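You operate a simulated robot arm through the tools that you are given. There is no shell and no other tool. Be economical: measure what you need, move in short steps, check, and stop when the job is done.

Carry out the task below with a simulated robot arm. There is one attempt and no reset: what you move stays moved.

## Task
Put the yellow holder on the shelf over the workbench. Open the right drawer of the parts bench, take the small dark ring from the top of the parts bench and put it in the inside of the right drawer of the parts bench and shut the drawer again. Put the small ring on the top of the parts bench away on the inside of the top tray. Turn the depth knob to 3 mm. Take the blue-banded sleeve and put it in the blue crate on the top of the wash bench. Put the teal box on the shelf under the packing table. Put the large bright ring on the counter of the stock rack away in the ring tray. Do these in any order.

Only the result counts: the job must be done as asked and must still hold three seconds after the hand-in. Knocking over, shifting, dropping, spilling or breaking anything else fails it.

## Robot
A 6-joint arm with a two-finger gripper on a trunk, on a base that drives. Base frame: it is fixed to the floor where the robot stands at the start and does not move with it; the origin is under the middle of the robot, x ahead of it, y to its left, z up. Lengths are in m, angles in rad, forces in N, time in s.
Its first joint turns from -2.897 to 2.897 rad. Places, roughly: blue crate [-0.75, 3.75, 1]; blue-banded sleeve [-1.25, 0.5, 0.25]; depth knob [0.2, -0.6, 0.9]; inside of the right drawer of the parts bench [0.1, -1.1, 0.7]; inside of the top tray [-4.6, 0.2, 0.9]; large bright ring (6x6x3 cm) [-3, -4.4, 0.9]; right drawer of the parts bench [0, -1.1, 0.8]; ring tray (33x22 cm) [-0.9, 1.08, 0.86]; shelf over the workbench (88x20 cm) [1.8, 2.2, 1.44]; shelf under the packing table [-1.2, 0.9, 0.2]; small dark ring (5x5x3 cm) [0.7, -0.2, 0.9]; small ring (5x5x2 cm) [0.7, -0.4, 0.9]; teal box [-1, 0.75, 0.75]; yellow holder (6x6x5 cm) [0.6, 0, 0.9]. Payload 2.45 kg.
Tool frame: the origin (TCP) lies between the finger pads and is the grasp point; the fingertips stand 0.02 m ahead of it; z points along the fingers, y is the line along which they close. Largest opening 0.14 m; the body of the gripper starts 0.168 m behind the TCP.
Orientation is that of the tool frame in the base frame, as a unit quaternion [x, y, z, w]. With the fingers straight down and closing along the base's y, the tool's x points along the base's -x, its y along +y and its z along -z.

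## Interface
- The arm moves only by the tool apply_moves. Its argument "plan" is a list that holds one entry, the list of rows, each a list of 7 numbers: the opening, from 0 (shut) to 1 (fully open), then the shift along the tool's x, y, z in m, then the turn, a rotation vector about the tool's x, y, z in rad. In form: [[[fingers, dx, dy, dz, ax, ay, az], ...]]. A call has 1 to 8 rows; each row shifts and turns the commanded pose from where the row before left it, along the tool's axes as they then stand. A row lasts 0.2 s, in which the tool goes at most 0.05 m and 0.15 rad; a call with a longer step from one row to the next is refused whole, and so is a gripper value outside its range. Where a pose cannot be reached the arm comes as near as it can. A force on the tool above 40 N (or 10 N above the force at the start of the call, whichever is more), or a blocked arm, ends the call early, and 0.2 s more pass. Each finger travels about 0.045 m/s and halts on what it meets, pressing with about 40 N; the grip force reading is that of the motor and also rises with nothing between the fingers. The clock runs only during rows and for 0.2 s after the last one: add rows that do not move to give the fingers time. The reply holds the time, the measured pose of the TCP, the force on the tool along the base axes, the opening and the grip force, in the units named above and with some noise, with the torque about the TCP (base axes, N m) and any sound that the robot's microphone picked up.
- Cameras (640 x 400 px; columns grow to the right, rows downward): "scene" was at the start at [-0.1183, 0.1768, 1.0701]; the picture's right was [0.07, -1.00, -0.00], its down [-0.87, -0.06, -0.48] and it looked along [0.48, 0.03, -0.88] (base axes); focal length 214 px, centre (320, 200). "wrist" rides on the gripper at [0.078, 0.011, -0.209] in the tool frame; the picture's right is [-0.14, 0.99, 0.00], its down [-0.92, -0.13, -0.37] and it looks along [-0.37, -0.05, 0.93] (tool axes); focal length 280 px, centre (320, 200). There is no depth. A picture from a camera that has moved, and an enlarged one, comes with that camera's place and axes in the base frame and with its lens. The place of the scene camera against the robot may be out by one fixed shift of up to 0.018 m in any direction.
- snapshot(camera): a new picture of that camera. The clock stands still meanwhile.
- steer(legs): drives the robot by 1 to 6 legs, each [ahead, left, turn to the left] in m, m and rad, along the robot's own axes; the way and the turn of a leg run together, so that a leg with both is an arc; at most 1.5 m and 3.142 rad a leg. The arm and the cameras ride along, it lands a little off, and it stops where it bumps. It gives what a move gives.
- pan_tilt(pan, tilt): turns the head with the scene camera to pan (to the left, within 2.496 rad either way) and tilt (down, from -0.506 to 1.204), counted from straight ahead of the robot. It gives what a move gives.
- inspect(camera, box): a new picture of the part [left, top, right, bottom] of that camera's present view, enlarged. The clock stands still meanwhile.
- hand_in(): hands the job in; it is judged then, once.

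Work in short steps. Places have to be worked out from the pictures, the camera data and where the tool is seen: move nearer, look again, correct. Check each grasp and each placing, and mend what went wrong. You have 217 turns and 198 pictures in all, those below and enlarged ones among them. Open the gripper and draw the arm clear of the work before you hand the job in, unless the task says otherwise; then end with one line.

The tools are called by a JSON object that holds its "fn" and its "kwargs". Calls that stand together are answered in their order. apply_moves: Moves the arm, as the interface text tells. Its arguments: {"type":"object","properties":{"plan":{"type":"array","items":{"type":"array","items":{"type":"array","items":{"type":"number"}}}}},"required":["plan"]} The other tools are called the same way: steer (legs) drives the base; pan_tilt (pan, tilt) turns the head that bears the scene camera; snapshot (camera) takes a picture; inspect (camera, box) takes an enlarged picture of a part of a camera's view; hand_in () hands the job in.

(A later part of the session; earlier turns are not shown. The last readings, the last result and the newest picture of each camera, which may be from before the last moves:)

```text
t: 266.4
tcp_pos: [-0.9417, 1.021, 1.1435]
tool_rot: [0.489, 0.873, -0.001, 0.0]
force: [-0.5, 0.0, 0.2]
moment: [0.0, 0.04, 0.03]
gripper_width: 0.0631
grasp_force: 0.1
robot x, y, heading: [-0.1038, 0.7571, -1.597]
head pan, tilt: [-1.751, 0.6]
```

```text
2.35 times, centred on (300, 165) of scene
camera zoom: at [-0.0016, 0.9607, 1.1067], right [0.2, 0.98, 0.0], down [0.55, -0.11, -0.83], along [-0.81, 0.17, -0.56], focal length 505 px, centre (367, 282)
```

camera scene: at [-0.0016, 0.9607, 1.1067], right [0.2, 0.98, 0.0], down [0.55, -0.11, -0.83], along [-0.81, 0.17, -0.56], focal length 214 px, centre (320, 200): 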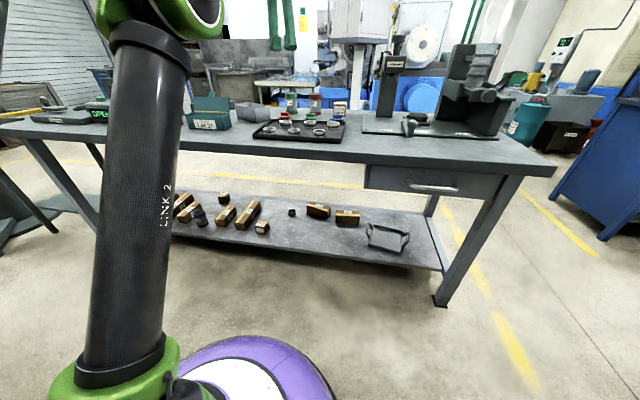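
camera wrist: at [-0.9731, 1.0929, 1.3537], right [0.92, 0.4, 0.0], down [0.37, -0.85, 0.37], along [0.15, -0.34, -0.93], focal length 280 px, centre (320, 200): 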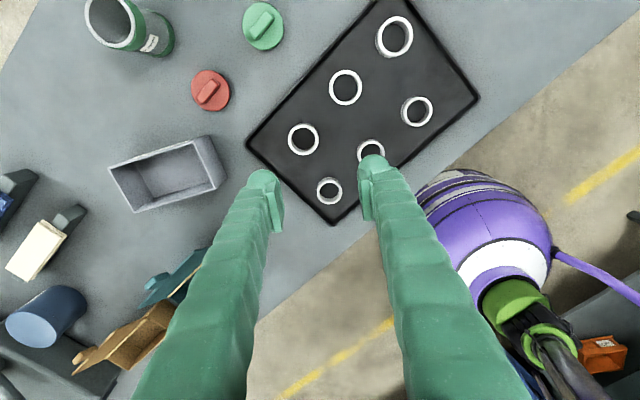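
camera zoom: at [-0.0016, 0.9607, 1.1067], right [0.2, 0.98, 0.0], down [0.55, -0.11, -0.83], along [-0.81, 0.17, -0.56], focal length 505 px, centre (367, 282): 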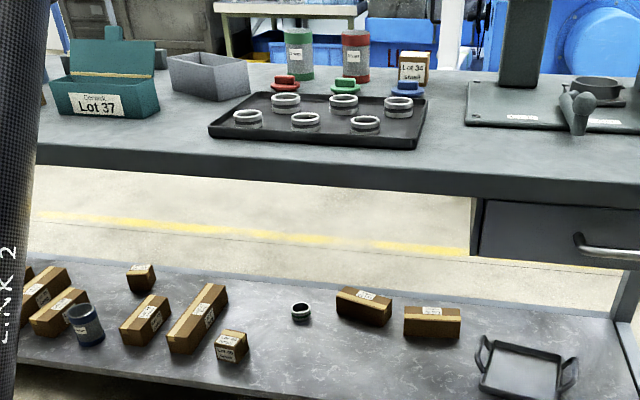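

The blue-banded sleeve is at about (-1.19, 0.43) on the shelf, between cartons. I withdraw the arm from over the table and align the tool so I can later tilt it under the table.

{"fn": "apply_moves", "kwargs": {"plan": [[[0.45, 0, 0, 0, 0, 0, -0.126], [0.45, 0, 0, 0, 0, 0, -0.126], [0.45, 0, 0, 0, 0, 0, -0.126], [0.45, 0, 0, 0, 0, 0, -0.126], [0.45, 0, 0, 0, 0, 0, -0.126], [0.45, -0.045, 0, 0, 0, 0, 0], [0.45, -0.045, 0, 0, 0, 0, 0], [0.45, -0.045, 0, 0, 0, 0, 0]]]}}

{"fn": "apply_moves", "kwargs": {"plan": [[[0.45, -0.045, 0, 0, 0, 0, 0], [0.45, -0.045, 0, 0, 0, 0, 0], [0.45, -0.04, 0, 0, 0, 0, 0]]]}}

{"fn": "steer", "kwargs": {"legs": [[0.55, -0.17, 0]]}}

{"fn": "snapshot", "kwargs": {"camera": "wrist"}}

```text
t: 268.2
tcp_pos: [-0.8197, 0.9606, 1.1437]
tool_rot: [0.23, 0.973, 0.002, -0.001]
force: [-0.8, 1.1, -0.5]
moment: [-0.08, -0.11, 0.03]
gripper_width: 0.0633
grasp_force: 0.1
out of reach, approached as far as the arm can: row 5
robot x, y, heading: [-0.0991, 0.7582, -1.593]
head pan, tilt: [-1.751, 0.6]
```

```text
t: 269.0
tcp_pos: [-0.7022, 0.9028, 1.144]
tool_rot: [0.23, 0.973, 0.002, -0.001]
force: [-0.9, 0.4, 0.5]
moment: [-0.04, -0.07, 0.01]
gripper_width: 0.063
grasp_force: 0.1
robot x, y, heading: [-0.0983, 0.764, -1.598]
head pan, tilt: [-1.751, 0.6]
```

```text
t: 272.3
tcp_pos: [-0.885, 0.3574, 1.144]
tool_rot: [0.228, 0.974, 0.002, 0.0]
force: [-0.2, -0.5, -0.4]
moment: [0.03, 0.01, -0.01]
gripper_width: 0.063
grasp_force: 0.1
robot x, y, heading: [-0.2809, 0.2201, -1.59]
head pan, tilt: [-1.751, 0.6]
```

```text
101 pictures are left
camera wrist: at [-0.9504, 0.4018, 1.3532], right [0.56, 0.83, 0.0], down [0.77, -0.52, 0.37], along [0.3, -0.2, -0.93], focal length 280 px, centre (320, 200)
```

wrist: 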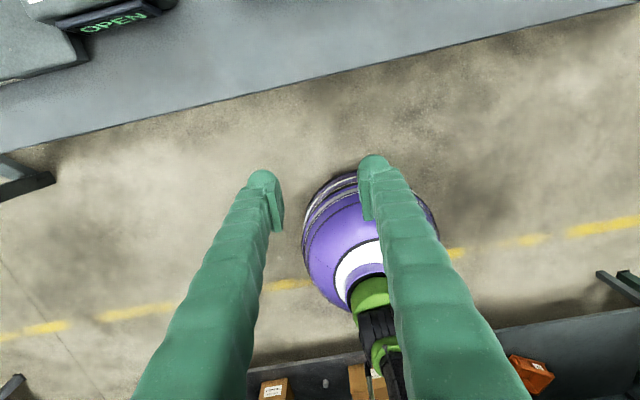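

The wrist yaw limit left y at 63.6° (about along the bench), good enough. I step the base back 0.1 and tilt the tool toward the table.

{"fn": "steer", "kwargs": {"legs": [[0.036, 0.093, 0]]}}

{"fn": "apply_moves", "kwargs": {"plan": [[[0.45, 0, 0, 0.02, 0, 0.145, 0], [0.45, 0, 0, 0.02, 0, 0.145, 0], [0.45, 0, 0, 0.02, 0, 0.145, 0], [0.45, 0, 0, 0.02, 0, 0.145, 0], [0.45, 0, 0, 0, 0, 0.145, 0], [0.45, 0, 0, 0, 0, 0.145, 0], [0.45, 0, 0, 0, 0, 0.145, 0]]]}}

{"fn": "snapshot", "kwargs": {"camera": "wrist"}}

```text
t: 273.4
tcp_pos: [-0.793, 0.3188, 1.144]
tool_rot: [0.228, 0.974, 0.002, -0.001]
force: [0.5, -0.7, -0.7]
moment: [-0.01, -0.03, 0.0]
gripper_width: 0.0629
grasp_force: 0.1
robot x, y, heading: [-0.1939, 0.1817, -1.587]
head pan, tilt: [-1.751, 0.6]
```

```text
t: 275.0
tcp_pos: [-0.808, 0.3275, 1.0663]
tool_rot: [0.198, 0.85, 0.112, -0.475]
force: [-0.4, -0.6, 0.1]
moment: [0.0, -0.01, -0.03]
gripper_width: 0.0627
grasp_force: 0.0
robot x, y, heading: [-0.1894, 0.1834, -1.586]
head pan, tilt: [-1.751, 0.6]
```

```text
100 pictures are left
camera wrist: at [-0.6814, 0.2764, 1.2427], right [0.5, 0.86, -0.12], down [0.66, -0.47, -0.59], along [-0.56, 0.22, -0.8], focal length 280 px, centre (320, 200)
```

wrist: 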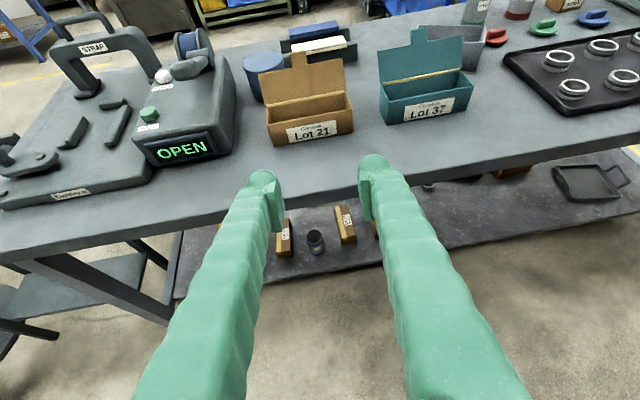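

Very clear view: sleeve at (316,242) between two cartons. I zoom in.

{"fn": "inspect", "kwargs": {"camera": "wrist", "box": [250, 190, 410, 290]}}

```text
4.00 times, centred on (330, 240) of wrist
camera zoom: at [-0.6814, 0.2764, 1.2427], right [0.5, 0.86, -0.12], down [0.66, -0.47, -0.59], along [-0.56, 0.22, -0.8], focal length 1122 px, centre (280, 40)
```

zoom: 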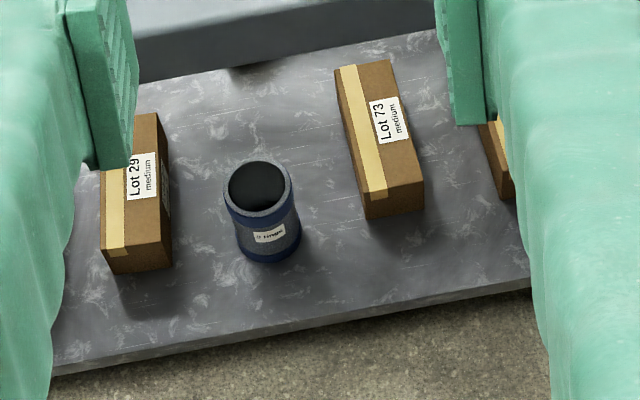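

Sleeve mid-point computed at (-1.209, 0.428, 0.235), ~0.07 diameter, with 6 cm gaps both sides. I step back another 0.1 and descend in front of the table with the tilted tool.

{"fn": "steer", "kwargs": {"legs": [[0.036, 0.093, 0]]}}

{"fn": "apply_moves", "kwargs": {"plan": [[[0.8, -0.04, 0, 0.0246, 0, 0, 0], [0.8, -0.04, 0, 0.0246, 0, 0, 0], [0.8, -0.04, 0, 0.0246, 0, 0, 0], [0.8, -0.04, 0, 0.0246, 0, 0, 0], [0.8, -0.04, 0, 0.0246, 0, 0, 0], [0.8, -0.04, 0, 0.0246, 0, 0, 0], [0.8, -0.04, 0, 0.0246, 0, 0, 0], [0.8, -0.04, 0, 0.0246, 0, 0, 0]]]}}

{"fn": "snapshot", "kwargs": {"camera": "wrist"}}

```text
t: 276.2
tcp_pos: [-0.7149, 0.29, 1.0665]
tool_rot: [0.198, 0.85, 0.112, -0.475]
force: [-0.3, 0.3, -0.7]
moment: [0.0, -0.02, 0.01]
gripper_width: 0.0628
grasp_force: 0.0
robot x, y, heading: [-0.1005, 0.1433, -1.586]
head pan, tilt: [-1.751, 0.6]
```

```text
t: 278.0
tcp_pos: [-0.7126, 0.2924, 0.6879]
tool_rot: [0.198, 0.85, 0.112, -0.475]
force: [-0.1, 0.1, 0.5]
moment: [0.0, 0.04, 0.03]
gripper_width: 0.1119
grasp_force: 0.0
robot x, y, heading: [-0.0999, 0.1444, -1.587]
head pan, tilt: [-1.751, 0.6]
```

```text
98 pictures are left
camera wrist: at [-0.5862, 0.2405, 0.8649], right [0.5, 0.86, -0.11], down [0.66, -0.47, -0.59], along [-0.56, 0.22, -0.8], focal length 280 px, centre (320, 200)
```

wrist: 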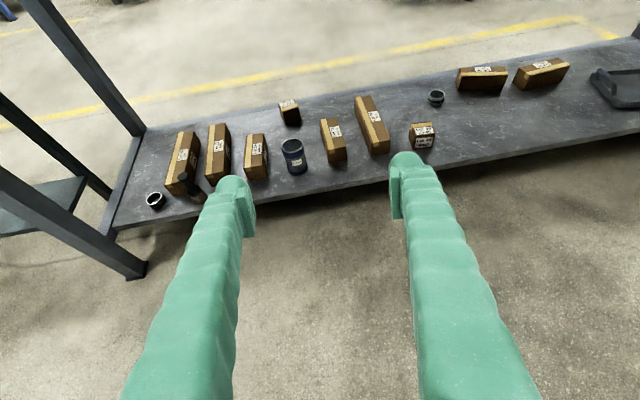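

{"fn": "apply_moves", "kwargs": {"plan": [[[0.8, -0.0278, -0.025, 0.03, 0, 0, 0], [0.8, -0.0278, -0.025, 0.03, 0, 0, 0], [0.8, -0.0278, -0.025, 0.03, 0, 0, 0], [0.8, -0.0278, -0.025, 0.03, 0, 0, 0], [0.8, 0, 0, 0.048, 0, 0, 0], [0.8, 0, 0, 0.048, 0, 0, 0], [0.8, 0, 0, 0.048, 0, 0, 0], [0.8, 0, 0, 0.048, 0, 0, 0]]]}}

{"fn": "snapshot", "kwargs": {"camera": "wrist"}}

```text
t: 279.8
tcp_pos: [-0.9665, 0.2928, 0.4767]
tool_rot: [0.197, 0.851, 0.111, -0.474]
force: [0.4, -0.3, 0.0]
moment: [0.0, 0.0, -0.03]
gripper_width: 0.1119
grasp_force: 0.2
out of reach, approached as far as the arm can: row 3, 4, 5
robot x, y, heading: [-0.1003, 0.1448, -1.585]
head pan, tilt: [-1.751, 0.6]
```

```text
97 pictures are left
camera wrist: at [-0.8401, 0.2422, 0.6531], right [0.5, 0.86, -0.11], down [0.66, -0.47, -0.59], along [-0.56, 0.22, -0.8], focal length 280 px, centre (320, 200)
```

wrist: 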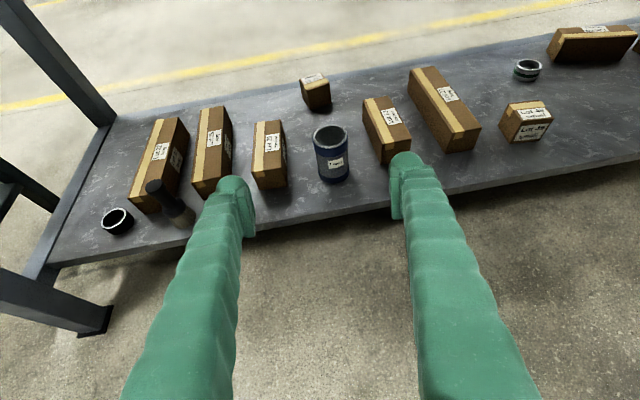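

{"fn": "apply_moves", "kwargs": {"plan": [[[0.8, -0.012, 0.0034, 0.045, 0, 0, 0], [0.8, -0.012, 0.0034, 0.045, 0, 0, 0], [0.8, -0.012, 0.0034, 0.045, 0, 0, 0], [0.8, -0.012, 0.0034, 0.045, 0, 0, 0]]]}}

{"fn": "snapshot", "kwargs": {"camera": "wrist"}}

```text
t: 280.8
tcp_pos: [-1.0742, 0.3625, 0.3444]
tool_rot: [0.198, 0.851, 0.112, -0.474]
force: [0.9, 0.0, -0.4]
moment: [0.01, 0.05, -0.01]
gripper_width: 0.1119
grasp_force: 0.1
robot x, y, heading: [-0.0983, 0.146, -1.585]
head pan, tilt: [-1.751, 0.6]
```

```text
96 pictures are left
camera wrist: at [-0.9474, 0.3115, 0.5203], right [0.5, 0.86, -0.11], down [0.66, -0.47, -0.59], along [-0.56, 0.22, -0.8], focal length 280 px, centre (320, 200)
```

wrist: 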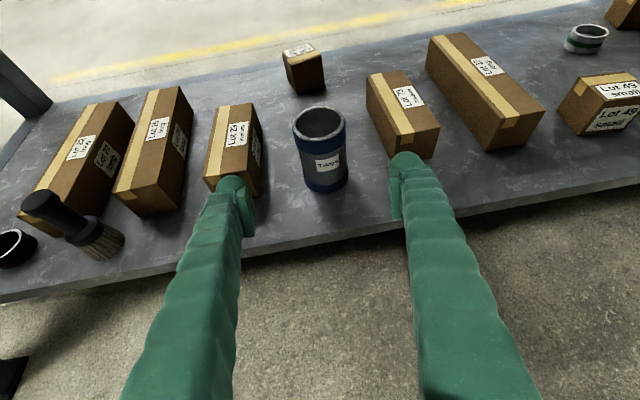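

{"fn": "apply_moves", "kwargs": {"plan": [[[0.72, 0, 0, 0.035, 0, 0, 0], [0.72, 0, 0, 0.035, 0, 0, 0], [0.72, 0, 0, 0.035, 0, 0, 0], [0.72, 0, 0, 0.03, 0, 0, 0]]]}}

{"fn": "snapshot", "kwargs": {"camera": "wrist"}}

```text
t: 281.8
tcp_pos: [-1.176, 0.4155, 0.2721]
tool_rot: [0.198, 0.85, 0.113, -0.475]
force: [-0.4, 0.0, -0.7]
moment: [0.01, 0.0, -0.02]
gripper_width: 0.1008
grasp_force: 0.0
robot x, y, heading: [-0.0992, 0.1451, -1.588]
head pan, tilt: [-1.751, 0.6]
```

```text
95 pictures are left
camera wrist: at [-1.0495, 0.364, 0.4488], right [0.5, 0.86, -0.11], down [0.66, -0.47, -0.59], along [-0.56, 0.22, -0.8], focal length 280 px, centre (320, 200)
```

wrist: 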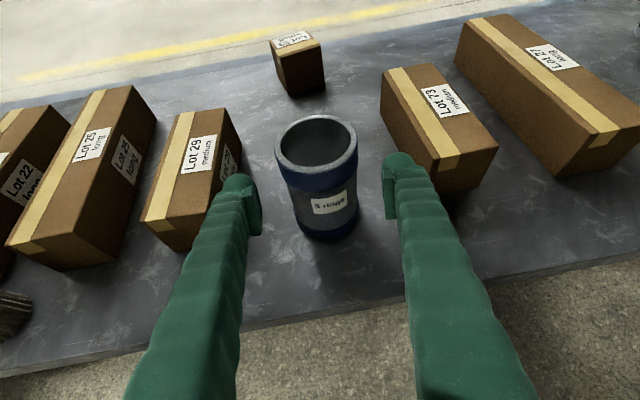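

The sleeve is a canister labelled "5 rings", so I keep it upright. I narrow the opening a little and advance 5 cm, then close.

{"fn": "apply_moves", "kwargs": {"plan": [[[0.66, 0, 0, 0.01, 0, 0, 0], [0.66, 0, 0, 0.025, 0, 0, 0], [0.66, 0, 0, 0.018, 0, 0, 0], [0.66, 0, 0, 0, 0, 0, 0]]]}}

{"fn": "snapshot", "kwargs": {"camera": "wrist"}}

```text
t: 282.8
tcp_pos: [-1.2157, 0.4353, 0.2439]
tool_rot: [0.198, 0.85, 0.112, -0.475]
force: [-0.5, -0.3, -0.4]
moment: [-0.01, -0.03, 0.03]
gripper_width: 0.0924
grasp_force: 0.0
robot x, y, heading: [-0.0981, 0.1434, -1.589]
head pan, tilt: [-1.751, 0.6]
```

```text
94 pictures are left
camera wrist: at [-1.0897, 0.384, 0.4208], right [0.5, 0.86, -0.11], down [0.66, -0.47, -0.59], along [-0.56, 0.22, -0.8], focal length 280 px, centre (320, 200)
```

wrist: 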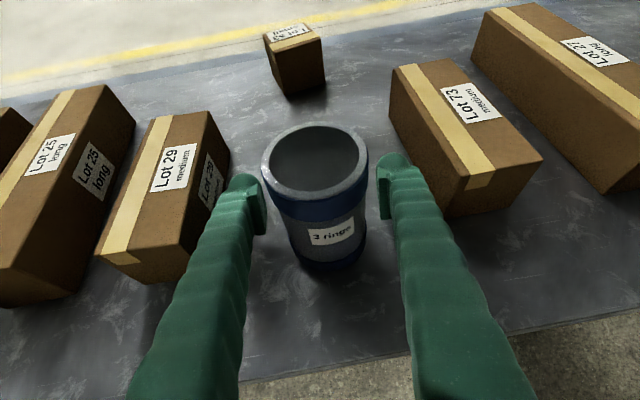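

{"fn": "apply_moves", "kwargs": {"plan": [[[0.4, 0, 0, 0, 0, 0, 0], [0.4, 0, 0, 0, 0, 0, 0], [0.4, 0, 0, 0, 0, 0, 0]]]}}

{"fn": "apply_moves", "kwargs": {"plan": [[[0.4, 0.0256, 0, -0.0157, 0, 0, 0], [0.4, 0.0256, 0, -0.0157, 0, 0, 0], [0.4, 0.0256, 0, -0.0157, 0, 0, 0]]]}}

{"fn": "snapshot", "kwargs": {"camera": "wrist"}}

```text
t: 283.6
tcp_pos: [-1.2164, 0.435, 0.2458]
tool_rot: [0.198, 0.85, 0.113, -0.475]
force: [-0.2, 0.2, 0.7]
moment: [-0.01, -0.01, -0.02]
gripper_width: 0.0671
grasp_force: 34.7
robot x, y, heading: [-0.0992, 0.1422, -1.588]
head pan, tilt: [-1.751, 0.6]
```

```text
t: 284.4
tcp_pos: [-1.219, 0.4352, 0.3329]
tool_rot: [0.197, 0.851, 0.112, -0.474]
force: [0.6, -0.1, -1.4]
moment: [-0.01, -0.02, -0.02]
gripper_width: 0.0672
grasp_force: 39.9
robot x, y, heading: [-0.0961, 0.143, -1.589]
head pan, tilt: [-1.751, 0.6]
```

```text
93 pictures are left
camera wrist: at [-1.092, 0.3826, 0.5093], right [0.5, 0.86, -0.11], down [0.66, -0.47, -0.59], along [-0.56, 0.22, -0.8], focal length 280 px, centre (320, 200)
```

wrist: 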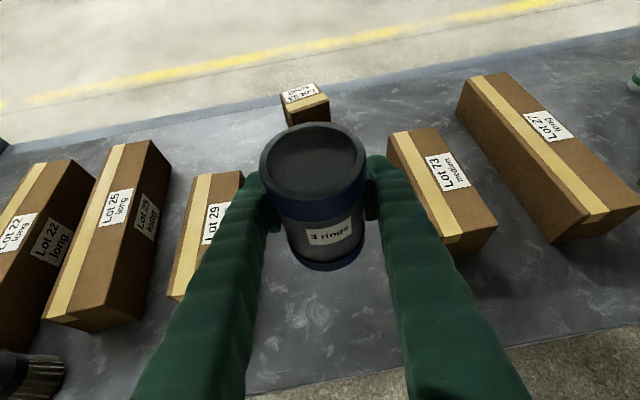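

Sleeve is held and lifted. I withdraw it from under the table, rising gradually.

{"fn": "apply_moves", "kwargs": {"plan": [[[0.4, 0, 0.0026, -0.047, 0, 0, 0], [0.4, 0, 0.0026, -0.047, 0, 0, 0], [0.4, 0, 0.0026, -0.047, 0, 0, 0], [0.4, 0, 0.0026, -0.047, 0, 0, 0], [0.4, 0, 0.0026, -0.047, 0, 0, 0], [0.4, 0, 0.0026, -0.047, 0, 0, 0], [0.4, 0, 0.0026, -0.047, 0, 0, 0], [0.4, 0, 0.0026, -0.047, 0, 0, 0]]]}}

{"fn": "apply_moves", "kwargs": {"plan": [[[0.4, 0.041, 0, -0.025, 0, 0, 0], [0.4, 0.041, 0, -0.025, 0, 0, 0], [0.4, 0.041, 0, -0.025, 0, 0, 0], [0.4, 0.041, 0, -0.025, 0, 0, 0], [0.4, 0.041, 0, -0.025, 0, 0, 0], [0.4, 0.041, 0, -0.025, 0, 0, 0], [0.4, 0.041, 0, -0.025, 0, 0, 0], [0.4, 0.041, 0, -0.025, 0, 0, 0]]]}}

{"fn": "apply_moves", "kwargs": {"plan": [[[0.4, 0.041, 0, -0.025, 0, 0, 0], [0.4, 0.041, 0, -0.025, 0, 0, 0], [0.4, 0.041, 0, -0.025, 0, 0, 0], [0.4, 0.041, 0, -0.025, 0, 0, 0], [0.4, 0.041, 0, -0.025, 0, 0, 0]]]}}

{"fn": "snapshot", "kwargs": {"camera": "wrist"}}

```text
t: 286.2
tcp_pos: [-0.9214, 0.3092, 0.5293]
tool_rot: [0.198, 0.851, 0.111, -0.473]
force: [0.6, 0.7, -0.4]
moment: [0.03, -0.02, 0.0]
gripper_width: 0.0671
grasp_force: 40.3
robot x, y, heading: [-0.1013, 0.1424, -1.585]
head pan, tilt: [-1.751, 0.6]
```

```text
t: 288.0
tcp_pos: [-0.9235, 0.3073, 0.9174]
tool_rot: [0.198, 0.851, 0.112, -0.474]
force: [0.0, 0.2, -0.3]
moment: [-0.02, -0.01, -0.03]
gripper_width: 0.0672
grasp_force: 40.0
robot x, y, heading: [-0.0962, 0.1423, -1.591]
head pan, tilt: [-1.751, 0.6]
```

```text
t: 289.2
tcp_pos: [-0.9272, 0.3116, 1.1535]
tool_rot: [0.198, 0.85, 0.112, -0.474]
force: [0.7, 1.3, -0.9]
moment: [-0.01, 0.02, 0.0]
gripper_width: 0.0671
grasp_force: 40.3
robot x, y, heading: [-0.1028, 0.1397, -1.581]
head pan, tilt: [-1.751, 0.6]
```

```text
92 pictures are left
camera wrist: at [-0.7996, 0.2602, 1.3301], right [0.5, 0.86, -0.11], down [0.66, -0.47, -0.59], along [-0.56, 0.22, -0.8], focal length 280 px, centre (320, 200)
```

wrist: 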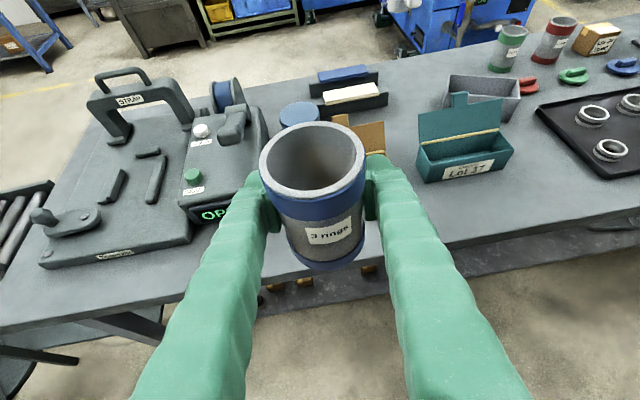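

The crate sits on the wash bench whose front is parallel to the packing table, so the same arm pose suits. I retract slightly and drive north, then toward the wash bench.

{"fn": "apply_moves", "kwargs": {"plan": [[[0.4, -0.0209, 0.0026, -0.034, 0, 0, 0], [0.4, -0.0209, 0.0026, -0.034, 0, 0, 0], [0.4, -0.0209, 0.0026, -0.034, 0, 0, 0]]]}}

{"fn": "steer", "kwargs": {"legs": [[-1.231, 0.436, 0], [-1.231, 0.436, 0], [-0.85, -0.45, 0]]}}

{"fn": "snapshot", "kwargs": {"camera": "wrist"}}

{"fn": "pan_tilt", "kwargs": {"pan": -1.9, "tilt": 0.3}}

{"fn": "snapshot", "kwargs": {"camera": "scene"}}

```text
t: 290.0
tcp_pos: [-0.8168, 0.2653, 1.1553]
tool_rot: [0.198, 0.851, 0.112, -0.474]
force: [0.0, -0.3, -0.7]
moment: [0.03, -0.05, -0.02]
gripper_width: 0.067
grasp_force: 39.6
robot x, y, heading: [-0.0941, 0.143, -1.591]
head pan, tilt: [-1.751, 0.6]
```

```text
t: 307.2
tcp_pos: [-0.308, 3.5477, 1.1546]
tool_rot: [0.201, 0.85, 0.114, -0.474]
force: [-0.2, 0.2, -0.6]
moment: [0.0, 0.04, 0.01]
gripper_width: 0.0672
grasp_force: 40.5
robot x, y, heading: [0.4125, 3.4249, -1.589]
head pan, tilt: [-1.751, 0.6]
```

```text
91 pictures are left
camera wrist: at [-0.1825, 3.4959, 1.3317], right [0.51, 0.85, -0.11], down [0.66, -0.47, -0.59], along [-0.56, 0.23, -0.8], focal length 280 px, centre (320, 200)
```

wrist: 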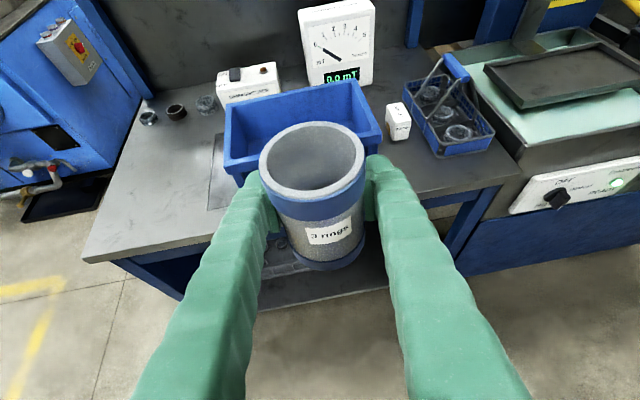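

```text
t: 308.0
tcp_pos: [-0.3088, 3.5484, 1.1558]
tool_rot: [0.2, 0.85, 0.113, -0.474]
force: [-0.3, 0.1, -0.3]
moment: [0.04, 0.01, -0.05]
gripper_width: 0.0673
grasp_force: 39.8
robot x, y, heading: [0.408, 3.4206, -1.594]
head pan, tilt: [-1.901, 0.3]
```

```text
90 pictures are left
camera scene: at [0.5076, 3.6381, 1.1341], right [0.35, 0.94, 0.0], down [0.28, -0.1, -0.95], along [-0.9, 0.33, -0.3], focal length 214 px, centre (320, 200)
```

scene: 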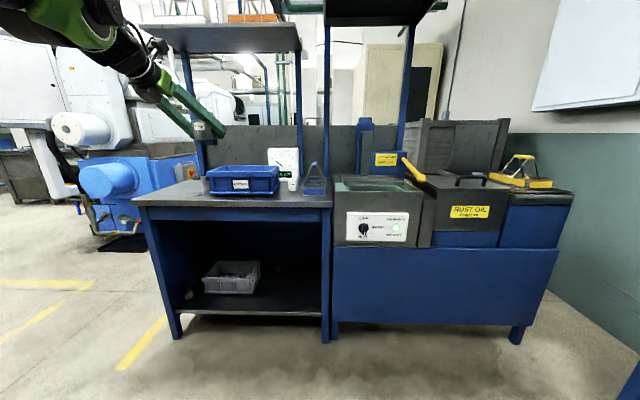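

The crate is straight ahead, centre near (-0.67, 3.68), with a shelf above at z≈1.45. I lower slightly and drive 0.25 closer.

{"fn": "apply_moves", "kwargs": {"plan": [[[0.4, -0.032, 0, 0.02, 0, 0, 0], [0.4, -0.032, 0, 0.02, 0, 0, 0]]]}}

{"fn": "steer", "kwargs": {"legs": [[-0.0906, -0.233, 0]]}}

{"fn": "snapshot", "kwargs": {"camera": "wrist"}}

{"fn": "inspect", "kwargs": {"camera": "scene", "box": [100, 80, 340, 230]}}

```text
t: 308.6
tcp_pos: [-0.3079, 3.547, 1.0791]
tool_rot: [0.201, 0.85, 0.114, -0.474]
force: [-0.2, -0.3, -1.2]
moment: [0.01, 0.0, 0.0]
gripper_width: 0.0672
grasp_force: 40.2
robot x, y, heading: [0.4129, 3.4221, -1.586]
head pan, tilt: [-1.901, 0.3]
```

```text
t: 310.5
tcp_pos: [-0.5404, 3.6409, 1.0792]
tool_rot: [0.2, 0.85, 0.113, -0.473]
force: [-0.1, -0.6, -1.2]
moment: [0.04, -0.01, -0.01]
gripper_width: 0.0671
grasp_force: 40.3
robot x, y, heading: [0.1772, 3.5158, -1.595]
head pan, tilt: [-1.901, 0.3]
```

```text
89 pictures are left
camera wrist: at [-0.4139, 3.5894, 1.2561], right [0.51, 0.85, -0.11], down [0.66, -0.47, -0.59], along [-0.56, 0.22, -0.8], focal length 280 px, centre (320, 200)
```

wrist: 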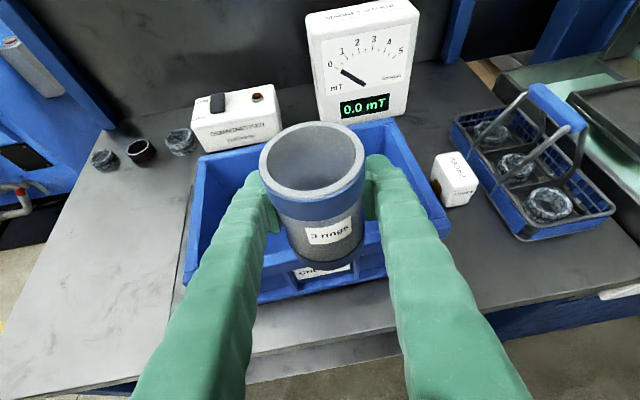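

```text
2.67 times, centred on (220, 155) of scene
camera zoom: at [0.2748, 3.7329, 1.1341], right [0.35, 0.94, 0.0], down [0.28, -0.1, -0.96], along [-0.9, 0.33, -0.3], focal length 572 px, centre (587, 320)
```

zoom: 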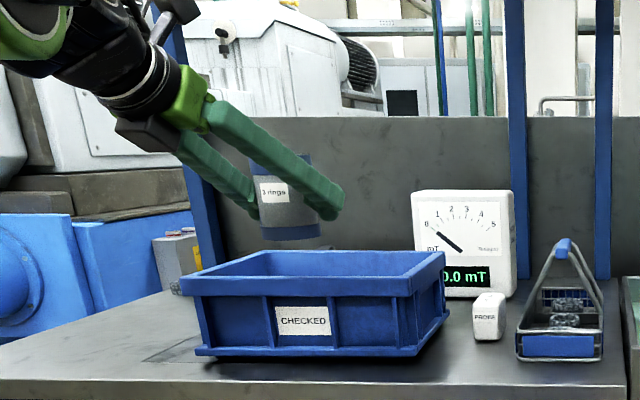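

Crate rim is at z≈0.957, spanning n −1.905…−2.095. I move over its rear half, then lower to 1.0.

{"fn": "apply_moves", "kwargs": {"plan": [[[0.4, 0.024, -0.0039, 0.039, 0, 0, 0], [0.4, 0.024, -0.0039, 0.039, 0, 0, 0], [0.4, 0.024, -0.0039, 0.039, 0, 0, 0], [0.4, -0.034, 0, 0.021, 0, 0, 0], [0.4, -0.034, 0, 0.021, 0, 0, 0]]]}}

{"fn": "snapshot", "kwargs": {"camera": "wrist"}}

{"fn": "inspect", "kwargs": {"camera": "scene", "box": [100, 80, 340, 230]}}

```text
t: 311.7
tcp_pos: [-0.6657, 3.6926, 0.9996]
tool_rot: [0.2, 0.85, 0.113, -0.474]
force: [-0.6, 0.0, -0.6]
moment: [-0.03, 0.03, -0.05]
gripper_width: 0.0669
grasp_force: 39.4
robot x, y, heading: [0.1769, 3.5183, -1.592]
head pan, tilt: [-1.901, 0.3]
```

```text
87 pictures are left
camera wrist: at [-0.5401, 3.6412, 1.1765], right [0.51, 0.85, -0.11], down [0.66, -0.47, -0.59], along [-0.56, 0.22, -0.8], focal length 280 px, centre (320, 200)
```

wrist: 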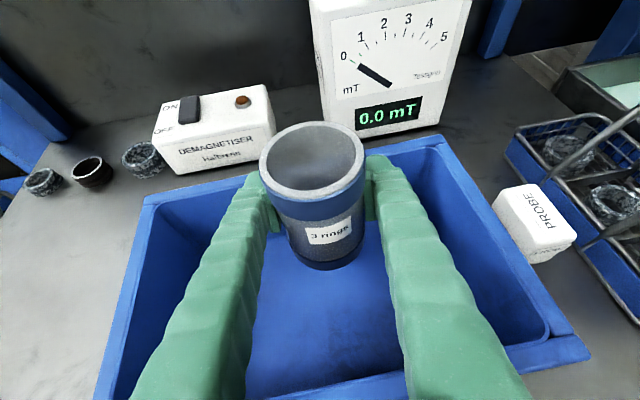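

```text
2.67 times, centred on (220, 155) of scene
camera zoom: at [0.2748, 3.7329, 1.1341], right [0.35, 0.94, 0.0], down [0.28, -0.1, -0.96], along [-0.9, 0.33, -0.3], focal length 572 px, centre (587, 320)
```

zoom: 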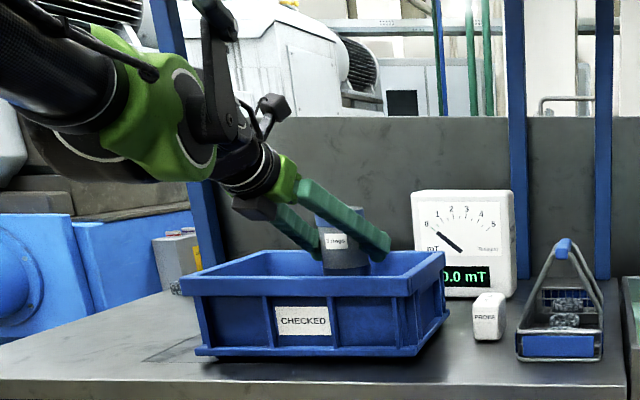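

Well placed inside the crate. I lower gently until contact.

{"fn": "apply_moves", "kwargs": {"plan": [[[0.4, -0.0256, 0, 0.0157, 0, 0, 0], [0.4, -0.0213, 0, 0.0131, 0, 0, 0], [0.4, -0.007, 0, 0.0042, 0, 0, 0], [0.4, -0.007, 0, 0.0042, 0, 0, 0], [0.4, -0.007, 0, 0.0042, 0, 0, 0]]]}}

{"fn": "snapshot", "kwargs": {"camera": "wrist"}}

```text
t: 312.9
tcp_pos: [-0.6683, 3.6935, 0.923]
tool_rot: [0.2, 0.85, 0.114, -0.474]
force: [-2.8, 0.8, 17.5]
moment: [-0.34, -2.39, 0.14]
gripper_width: 0.067
grasp_force: 39.4
robot x, y, heading: [0.1775, 3.5188, -1.594]
head pan, tilt: [-1.901, 0.3]
```

```text
85 pictures are left
camera wrist: at [-0.5412, 3.6405, 1.0979], right [0.51, 0.85, -0.11], down [0.66, -0.47, -0.59], along [-0.56, 0.23, -0.8], focal length 280 px, centre (320, 200)
```

wrist: 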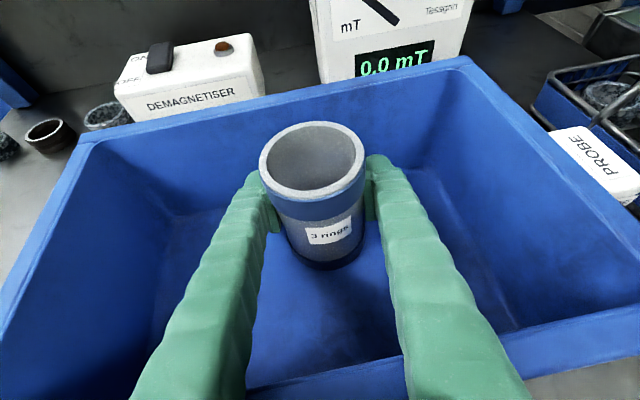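

The moment indicates the fingers rest on the rim, with the sleeve almost on the floor. I lift 3 mm and open.

{"fn": "apply_moves", "kwargs": {"plan": [[[0.4, 0.0026, 0, -0.0016, 0, 0, 0], [0.7, 0, 0, 0, 0, 0, 0], [0.7, 0, 0, 0, 0, 0, 0], [0.7, 0, 0, 0, 0, 0, 0]]]}}

{"fn": "snapshot", "kwargs": {"camera": "wrist"}}

```text
t: 313.9
tcp_pos: [-0.6674, 3.6928, 0.9239]
tool_rot: [0.2, 0.85, 0.113, -0.474]
force: [0.3, -0.3, 0.2]
moment: [-0.04, -0.01, 0.0]
gripper_width: 0.0979
grasp_force: 0.1
robot x, y, heading: [0.177, 3.5166, -1.594]
head pan, tilt: [-1.901, 0.3]
```

```text
84 pictures are left
camera wrist: at [-0.5412, 3.6406, 1.1001], right [0.51, 0.85, -0.11], down [0.66, -0.47, -0.59], along [-0.56, 0.22, -0.8], focal length 280 px, centre (320, 200)
```

wrist: 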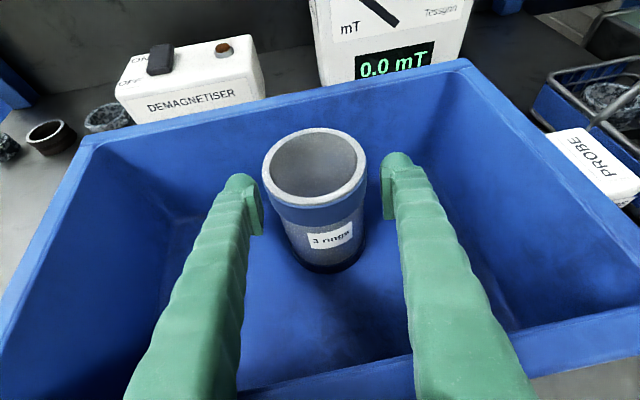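

Sleeve stands in the crate. I withdraw along the tool axis, back off and look.

{"fn": "apply_moves", "kwargs": {"plan": [[[0.75, 0, 0, -0.04, 0, 0, 0], [0.75, 0, 0, -0.045, 0, 0, 0], [0.75, 0, 0, -0.045, 0, 0, 0], [0.75, 0.01, 0, -0.045, 0, 0, 0], [0.75, 0.01, 0, -0.045, 0, 0, 0]]]}}

{"fn": "steer", "kwargs": {"legs": [[0.14, 0.38, 0]]}}

{"fn": "snapshot", "kwargs": {"camera": "wrist"}}

```text
t: 315.1
tcp_pos: [-0.5098, 3.6125, 1.0572]
tool_rot: [0.199, 0.85, 0.112, -0.474]
force: [0.1, -0.5, 0.2]
moment: [0.01, -0.03, -0.02]
gripper_width: 0.1048
grasp_force: 0.1
robot x, y, heading: [0.1792, 3.5152, -1.595]
head pan, tilt: [-1.901, 0.3]
```

```text
t: 317.6
tcp_pos: [-0.1322, 3.4642, 1.0577]
tool_rot: [0.201, 0.85, 0.114, -0.474]
force: [-0.3, 0.0, 0.4]
moment: [0.0, 0.0, 0.01]
gripper_width: 0.1054
grasp_force: 0.0
robot x, y, heading: [0.5505, 3.3665, -1.596]
head pan, tilt: [-1.901, 0.3]
```

```text
83 pictures are left
camera wrist: at [-0.0063, 3.4126, 1.233], right [0.51, 0.85, -0.11], down [0.66, -0.47, -0.59], along [-0.56, 0.23, -0.8], focal length 280 px, centre (320, 200)
```

wrist: 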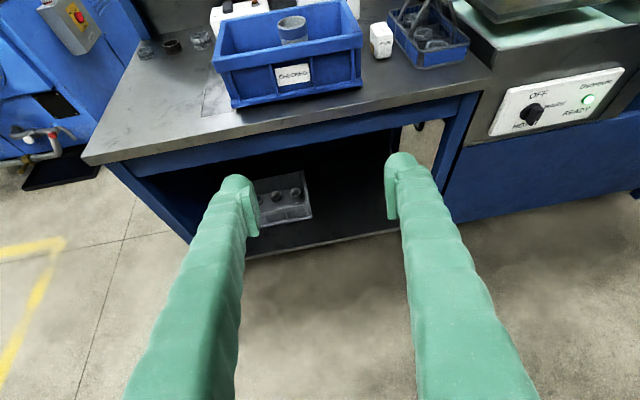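

Sleeve is in the crate. Now for the teal box I straighten the tool and yaw it so the fingers close along the table's depth.

{"fn": "apply_moves", "kwargs": {"plan": [[[0.6, 0, 0, 0, 0, -0.145, 0], [0.6, 0, 0, 0, 0, -0.145, 0], [0.6, 0, 0, 0, 0, -0.145, 0], [0.6, 0, 0, 0, 0, -0.145, 0], [0.6, 0, 0, 0, 0, -0.145, 0], [0.6, 0, 0, 0, 0, -0.145, 0], [0.6, 0, 0, 0, 0, -0.13, 0], [0.6, 0, 0, -0.04, 0, 0, 0.149]]]}}

{"fn": "apply_moves", "kwargs": {"plan": [[[0.6, 0, 0, -0.04, 0, 0, 0.149], [0.6, 0, 0, -0.02, 0, 0, 0.149], [0.6, 0, 0, 0, 0, 0, 0.149], [0.6, 0, 0, 0, 0, 0, 0.149], [0.6, 0, 0, 0, 0, 0, 0.149], [0.6, 0, 0, 0, 0, 0, 0.149], [0.6, 0, 0, 0, 0, 0, 0.149], [0.6, 0, 0, 0, 0, 0, 0.149]]]}}

{"fn": "apply_moves", "kwargs": {"plan": [[[0.6, 0, 0, 0, 0, 0, 0.149], [0.6, 0, 0, 0, 0, 0, 0.0]]]}}

{"fn": "steer", "kwargs": {"legs": [[0.75, 0.27, 0], [1.2, -0.45, 0], [1.05, -0.4, 0]]}}

```text
t: 319.4
tcp_pos: [-0.1347, 3.4642, 1.0978]
tool_rot: [0.303, 0.953, 0.003, -0.007]
force: [-0.3, -0.1, 0.3]
moment: [-0.02, 0.02, -0.03]
gripper_width: 0.0838
grasp_force: 0.1
robot x, y, heading: [0.5507, 3.3679, -1.598]
head pan, tilt: [-1.901, 0.3]
```

```text
t: 321.2
tcp_pos: [-0.1314, 3.4632, 1.1548]
tool_rot: [0.786, 0.618, -0.002, -0.008]
force: [-0.5, -0.5, 0.6]
moment: [0.0, -0.02, 0.0]
gripper_width: 0.0842
grasp_force: 0.1
robot x, y, heading: [0.5548, 3.368, -1.592]
head pan, tilt: [-1.901, 0.3]
```

```text
t: 321.8
tcp_pos: [-0.1319, 3.464, 1.1553]
tool_rot: [0.83, 0.558, -0.004, -0.009]
force: [-0.8, 0.9, 0.3]
moment: [0.01, 0.02, -0.01]
gripper_width: 0.084
grasp_force: 0.1
robot x, y, heading: [0.5553, 3.3667, -1.593]
head pan, tilt: [-1.901, 0.3]
```

```text
t: 337.5
tcp_pos: [-0.7985, 0.4664, 1.1569]
tool_rot: [0.826, 0.563, -0.004, -0.008]
force: [-0.4, -0.4, 0.2]
moment: [0.0, -0.03, 0.03]
gripper_width: 0.0839
grasp_force: 0.0
robot x, y, heading: [-0.1142, 0.3769, -1.584]
head pan, tilt: [-1.901, 0.3]
```

{"fn": "snapshot", "kwargs": {"camera": "wrist"}}

{"fn": "pan_tilt", "kwargs": {"pan": -1.8, "tilt": 0.4}}

{"fn": "snapshot", "kwargs": {"camera": "scene"}}

```text
82 pictures are left
camera wrist: at [-0.7578, 0.5326, 1.3652], right [0.87, -0.49, -0.02], down [-0.45, -0.81, 0.37], along [-0.19, -0.31, -0.93], focal length 280 px, centre (320, 200)
```

wrist: 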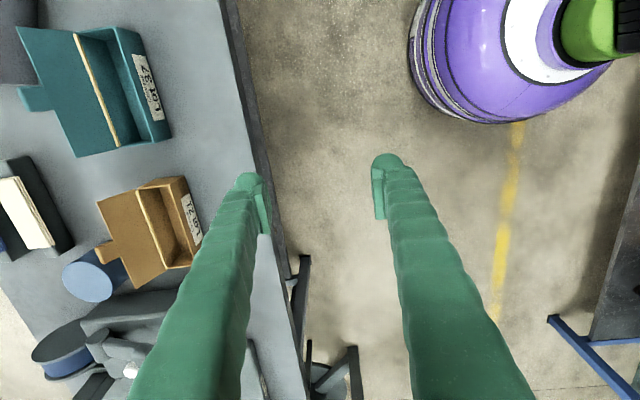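

```text
t: 338.2
tcp_pos: [-0.7993, 0.4652, 1.1579]
tool_rot: [0.826, 0.564, -0.004, -0.008]
force: [-0.2, -0.8, 0.4]
moment: [0.03, 0.0, 0.01]
gripper_width: 0.0838
grasp_force: 0.1
robot x, y, heading: [-0.113, 0.3763, -1.58]
head pan, tilt: [-1.799, 0.4]
```

```text
81 pictures are left
camera scene: at [-0.0188, 0.5845, 1.1249], right [0.24, 0.97, 0.0], down [0.38, -0.09, -0.92], along [-0.89, 0.22, -0.39], focal length 214 px, centre (320, 200)
```

scene: 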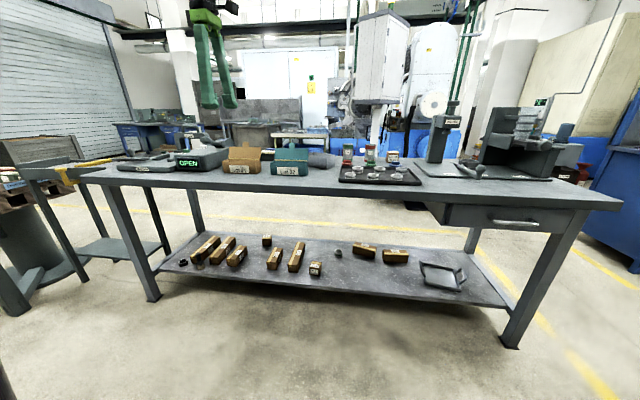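

{"fn": "inspect", "kwargs": {"camera": "wrist", "box": [0, 0, 224, 170]}}

{"fn": "inspect", "kwargs": {"camera": "scene", "box": [200, 120, 360, 220]}}

```text
2.35 times, centred on (112, 85) of wrist
camera zoom: at [-0.7578, 0.5326, 1.3653], right [0.87, -0.49, -0.02], down [-0.45, -0.81, 0.37], along [-0.19, -0.31, -0.93], focal length 660 px, centre (809, 471)
```

zoom: 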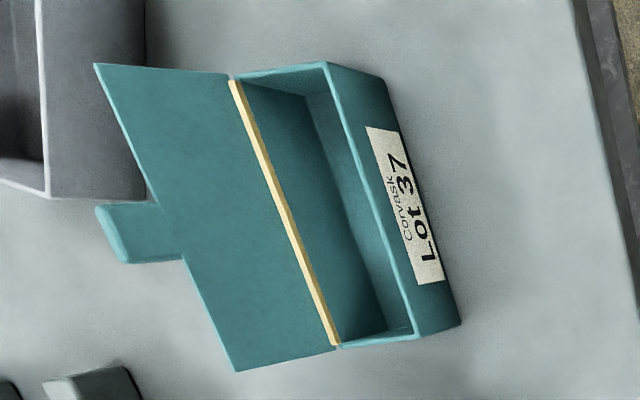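

```text
4.00 times, centred on (280, 170) of scene
camera zoom: at [-0.0188, 0.5845, 1.1249], right [0.24, 0.97, 0.0], down [0.38, -0.09, -0.92], along [-0.89, 0.22, -0.39], focal length 858 px, centre (480, 320)
```

zoom: 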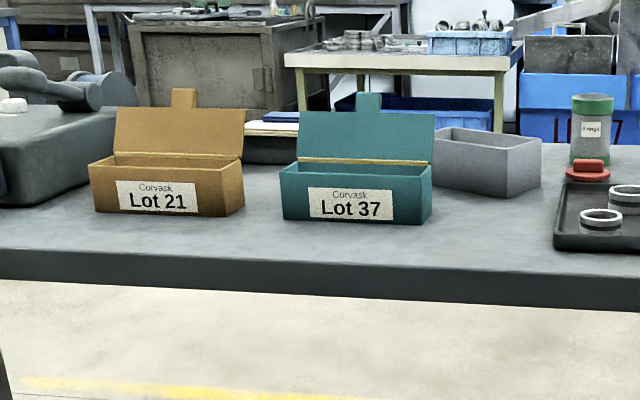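

The teal box is open and empty; its thin front wall's top is near (-1.013, 0.685, 0.886). I step 0.1 closer and go over the front wall with a 4 cm opening.

{"fn": "steer", "kwargs": {"legs": [[-0.037, -0.092, 0]]}}

{"fn": "apply_moves", "kwargs": {"plan": [[[0.35, 0.025, -0.036, 0, 0, 0, 0], [0.35, 0.025, -0.036, 0, 0, 0, 0], [0.35, 0.025, -0.036, 0, 0, 0, 0], [0.35, 0.025, -0.036, 0, 0, 0, 0], [0.35, 0.025, -0.036, 0, 0, 0, 0], [0.35, 0, 0, 0.05, 0, 0, 0], [0.35, 0, 0, 0.05, 0, 0, 0], [0.35, 0, 0, 0.04, 0, 0, 0]]]}}

{"fn": "snapshot", "kwargs": {"camera": "wrist"}}

```text
t: 339.3
tcp_pos: [-0.8917, 0.5051, 1.157]
tool_rot: [0.827, 0.562, -0.004, -0.008]
force: [-1.4, 0.4, -0.1]
moment: [0.0, -0.03, 0.01]
gripper_width: 0.084
grasp_force: 0.1
robot x, y, heading: [-0.2039, 0.4137, -1.585]
head pan, tilt: [-1.799, 0.4]
```

```text
t: 341.1
tcp_pos: [-1.0173, 0.6893, 1.0189]
tool_rot: [0.827, 0.563, -0.004, -0.008]
force: [-0.2, -0.2, 0.6]
moment: [-0.01, 0.02, -0.01]
gripper_width: 0.0493
grasp_force: 0.0
robot x, y, heading: [-0.2037, 0.417, -1.585]
head pan, tilt: [-1.799, 0.4]
```

```text
78 pictures are left
camera wrist: at [-0.9749, 0.7557, 1.2287], right [0.87, -0.49, -0.02], down [-0.45, -0.81, 0.37], along [-0.19, -0.31, -0.93], focal length 280 px, centre (320, 200)
```

wrist: 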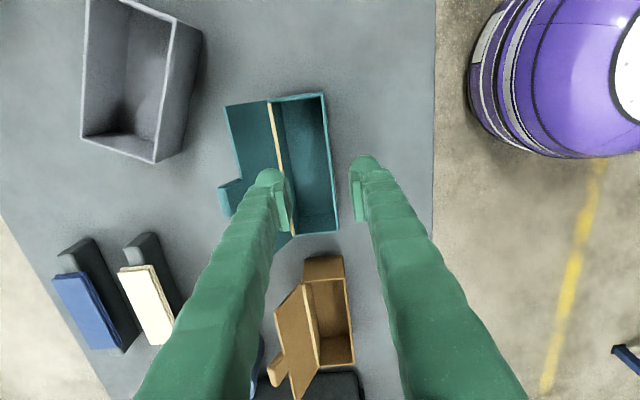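

{"fn": "apply_moves", "kwargs": {"plan": [[[0.35, -0.007, 0.011, 0.03, 0, 0, 0], [0.35, 0, 0, 0.045, 0, 0, 0], [0.35, 0, 0, 0, 0, 0, 0]]]}}

{"fn": "snapshot", "kwargs": {"camera": "wrist"}}

```text
t: 341.9
tcp_pos: [-1.0094, 0.6787, 0.9448]
tool_rot: [0.827, 0.563, -0.003, -0.007]
force: [-0.5, 0.0, 0.0]
moment: [-0.01, 0.02, 0.0]
gripper_width: 0.0491
grasp_force: 0.2
robot x, y, heading: [-0.206, 0.4154, -1.584]
head pan, tilt: [-1.799, 0.4]
```

```text
77 pictures are left
camera wrist: at [-0.9681, 0.7464, 1.1538], right [0.87, -0.49, -0.02], down [-0.45, -0.81, 0.37], along [-0.19, -0.31, -0.93], focal length 280 px, centre (320, 200)
```

wrist: 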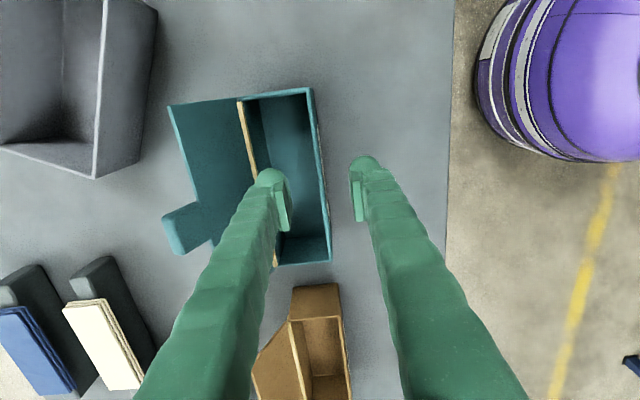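

Well aligned with the wall between the fingers. I lower over it.

{"fn": "apply_moves", "kwargs": {"plan": [[[0.35, 0, 0, 0.025, 0, 0, 0], [0.33, 0, 0, 0.015, 0, 0, 0], [0.33, 0, 0, 0.008, 0, 0, 0], [0.33, 0, 0, 0.007, 0, 0, 0]]]}}

{"fn": "snapshot", "kwargs": {"camera": "wrist"}}

```text
t: 342.9
tcp_pos: [-1.0092, 0.6783, 0.8894]
tool_rot: [0.827, 0.563, -0.004, -0.007]
force: [0.2, -0.8, 0.8]
moment: [0.0, -0.02, 0.02]
gripper_width: 0.0461
grasp_force: 0.1
robot x, y, heading: [-0.2053, 0.4154, -1.587]
head pan, tilt: [-1.799, 0.4]
```

```text
76 pictures are left
camera wrist: at [-0.9684, 0.7458, 1.0984], right [0.87, -0.49, -0.02], down [-0.45, -0.81, 0.37], along [-0.19, -0.31, -0.93], focal length 280 px, centre (320, 200)
```

wrist: 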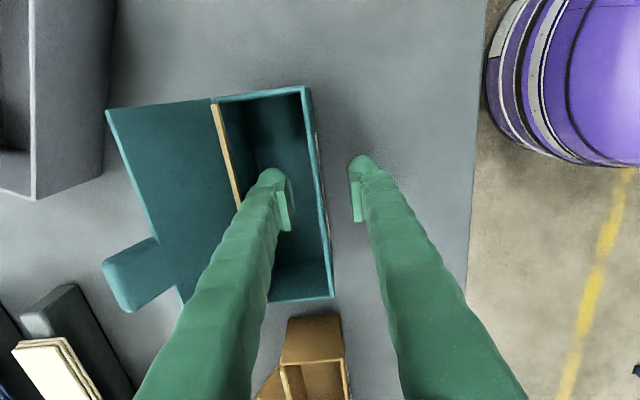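

{"fn": "apply_moves", "kwargs": {"plan": [[[0.33, 0, 0, 0.006, 0, 0, 0], [0.33, 0, 0, 0.004, 0, 0, 0], [0, 0, 0, 0, 0, 0, 0], [0, 0, 0, 0, 0, 0, 0], [0, 0, 0, 0, 0, 0, 0], [0, 0, 0, 0, 0, 0, 0]]]}}

{"fn": "snapshot", "kwargs": {"camera": "wrist"}}

```text
t: 344.3
tcp_pos: [-1.01, 0.679, 0.8778]
tool_rot: [0.827, 0.563, -0.003, -0.007]
force: [0.3, 0.1, -0.2]
moment: [-0.02, -0.01, 0.04]
gripper_width: 0.0059
grasp_force: 31.6
robot x, y, heading: [-0.2095, 0.4177, -1.584]
head pan, tilt: [-1.799, 0.4]
```

```text
75 pictures are left
camera wrist: at [-0.9682, 0.7454, 1.088], right [0.87, -0.49, -0.02], down [-0.45, -0.81, 0.37], along [-0.19, -0.31, -0.93], focal length 280 px, centre (320, 200)
```

wrist: 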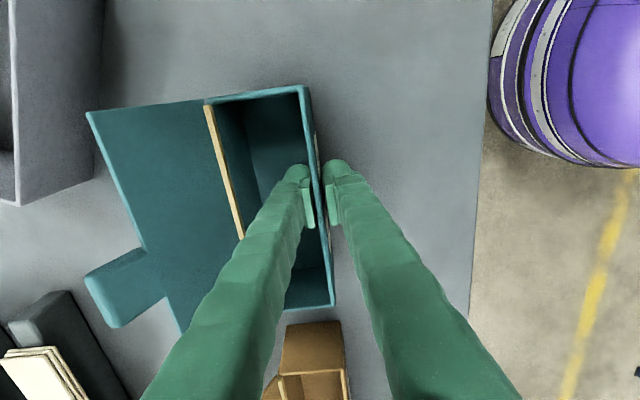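

The wall is gripped (5.9 mm). I lift and check that the box follows level.

{"fn": "apply_moves", "kwargs": {"plan": [[[0, 0, 0, -0.02, 0, 0, 0], [0, 0, 0, -0.04, 0, 0, 0], [0, 0, 0, -0.045, 0, 0, 0], [0, 0, 0, -0.045, 0, 0, 0], [0, 0, 0, 0, 0, 0, 0]]]}}

{"fn": "snapshot", "kwargs": {"camera": "wrist"}}

{"fn": "inspect", "kwargs": {"camera": "scene", "box": [160, 20, 400, 200]}}

```text
t: 345.5
tcp_pos: [-1.008, 0.6773, 1.0322]
tool_rot: [0.826, 0.563, -0.003, -0.007]
force: [-1.4, 0.5, -0.1]
moment: [-0.03, -0.05, 0.0]
gripper_width: 0.0061
grasp_force: 31.3
robot x, y, heading: [-0.2057, 0.4117, -1.587]
head pan, tilt: [-1.799, 0.4]
```

```text
74 pictures are left
camera wrist: at [-0.9668, 0.7441, 1.2416], right [0.87, -0.49, -0.02], down [-0.45, -0.81, 0.37], along [-0.19, -0.31, -0.93], focal length 280 px, centre (320, 200)
```

wrist: 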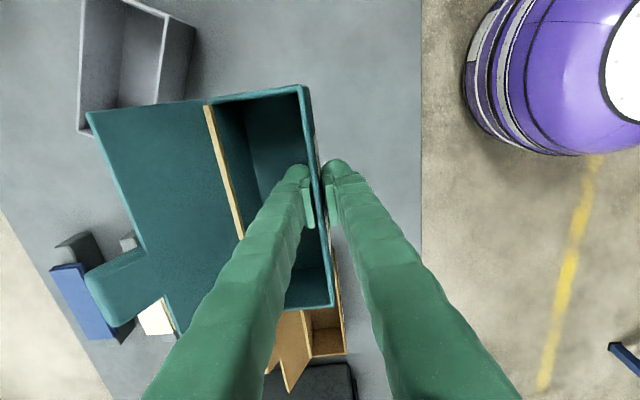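

```text
2.22 times, centred on (280, 110) of scene
camera zoom: at [-0.1113, 0.6227, 1.1249], right [0.24, 0.97, 0.0], down [0.38, -0.09, -0.92], along [-0.89, 0.22, -0.39], focal length 477 px, centre (409, 400)
```

zoom: 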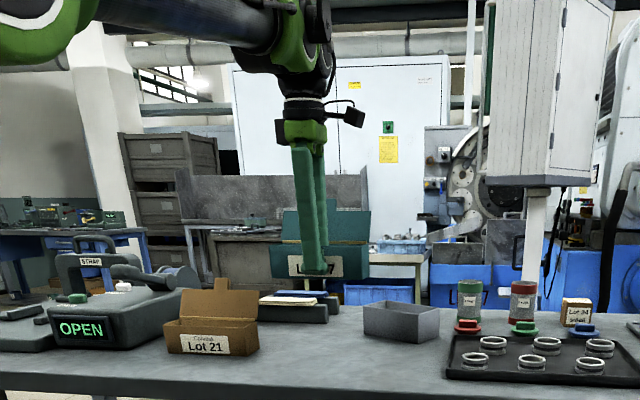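

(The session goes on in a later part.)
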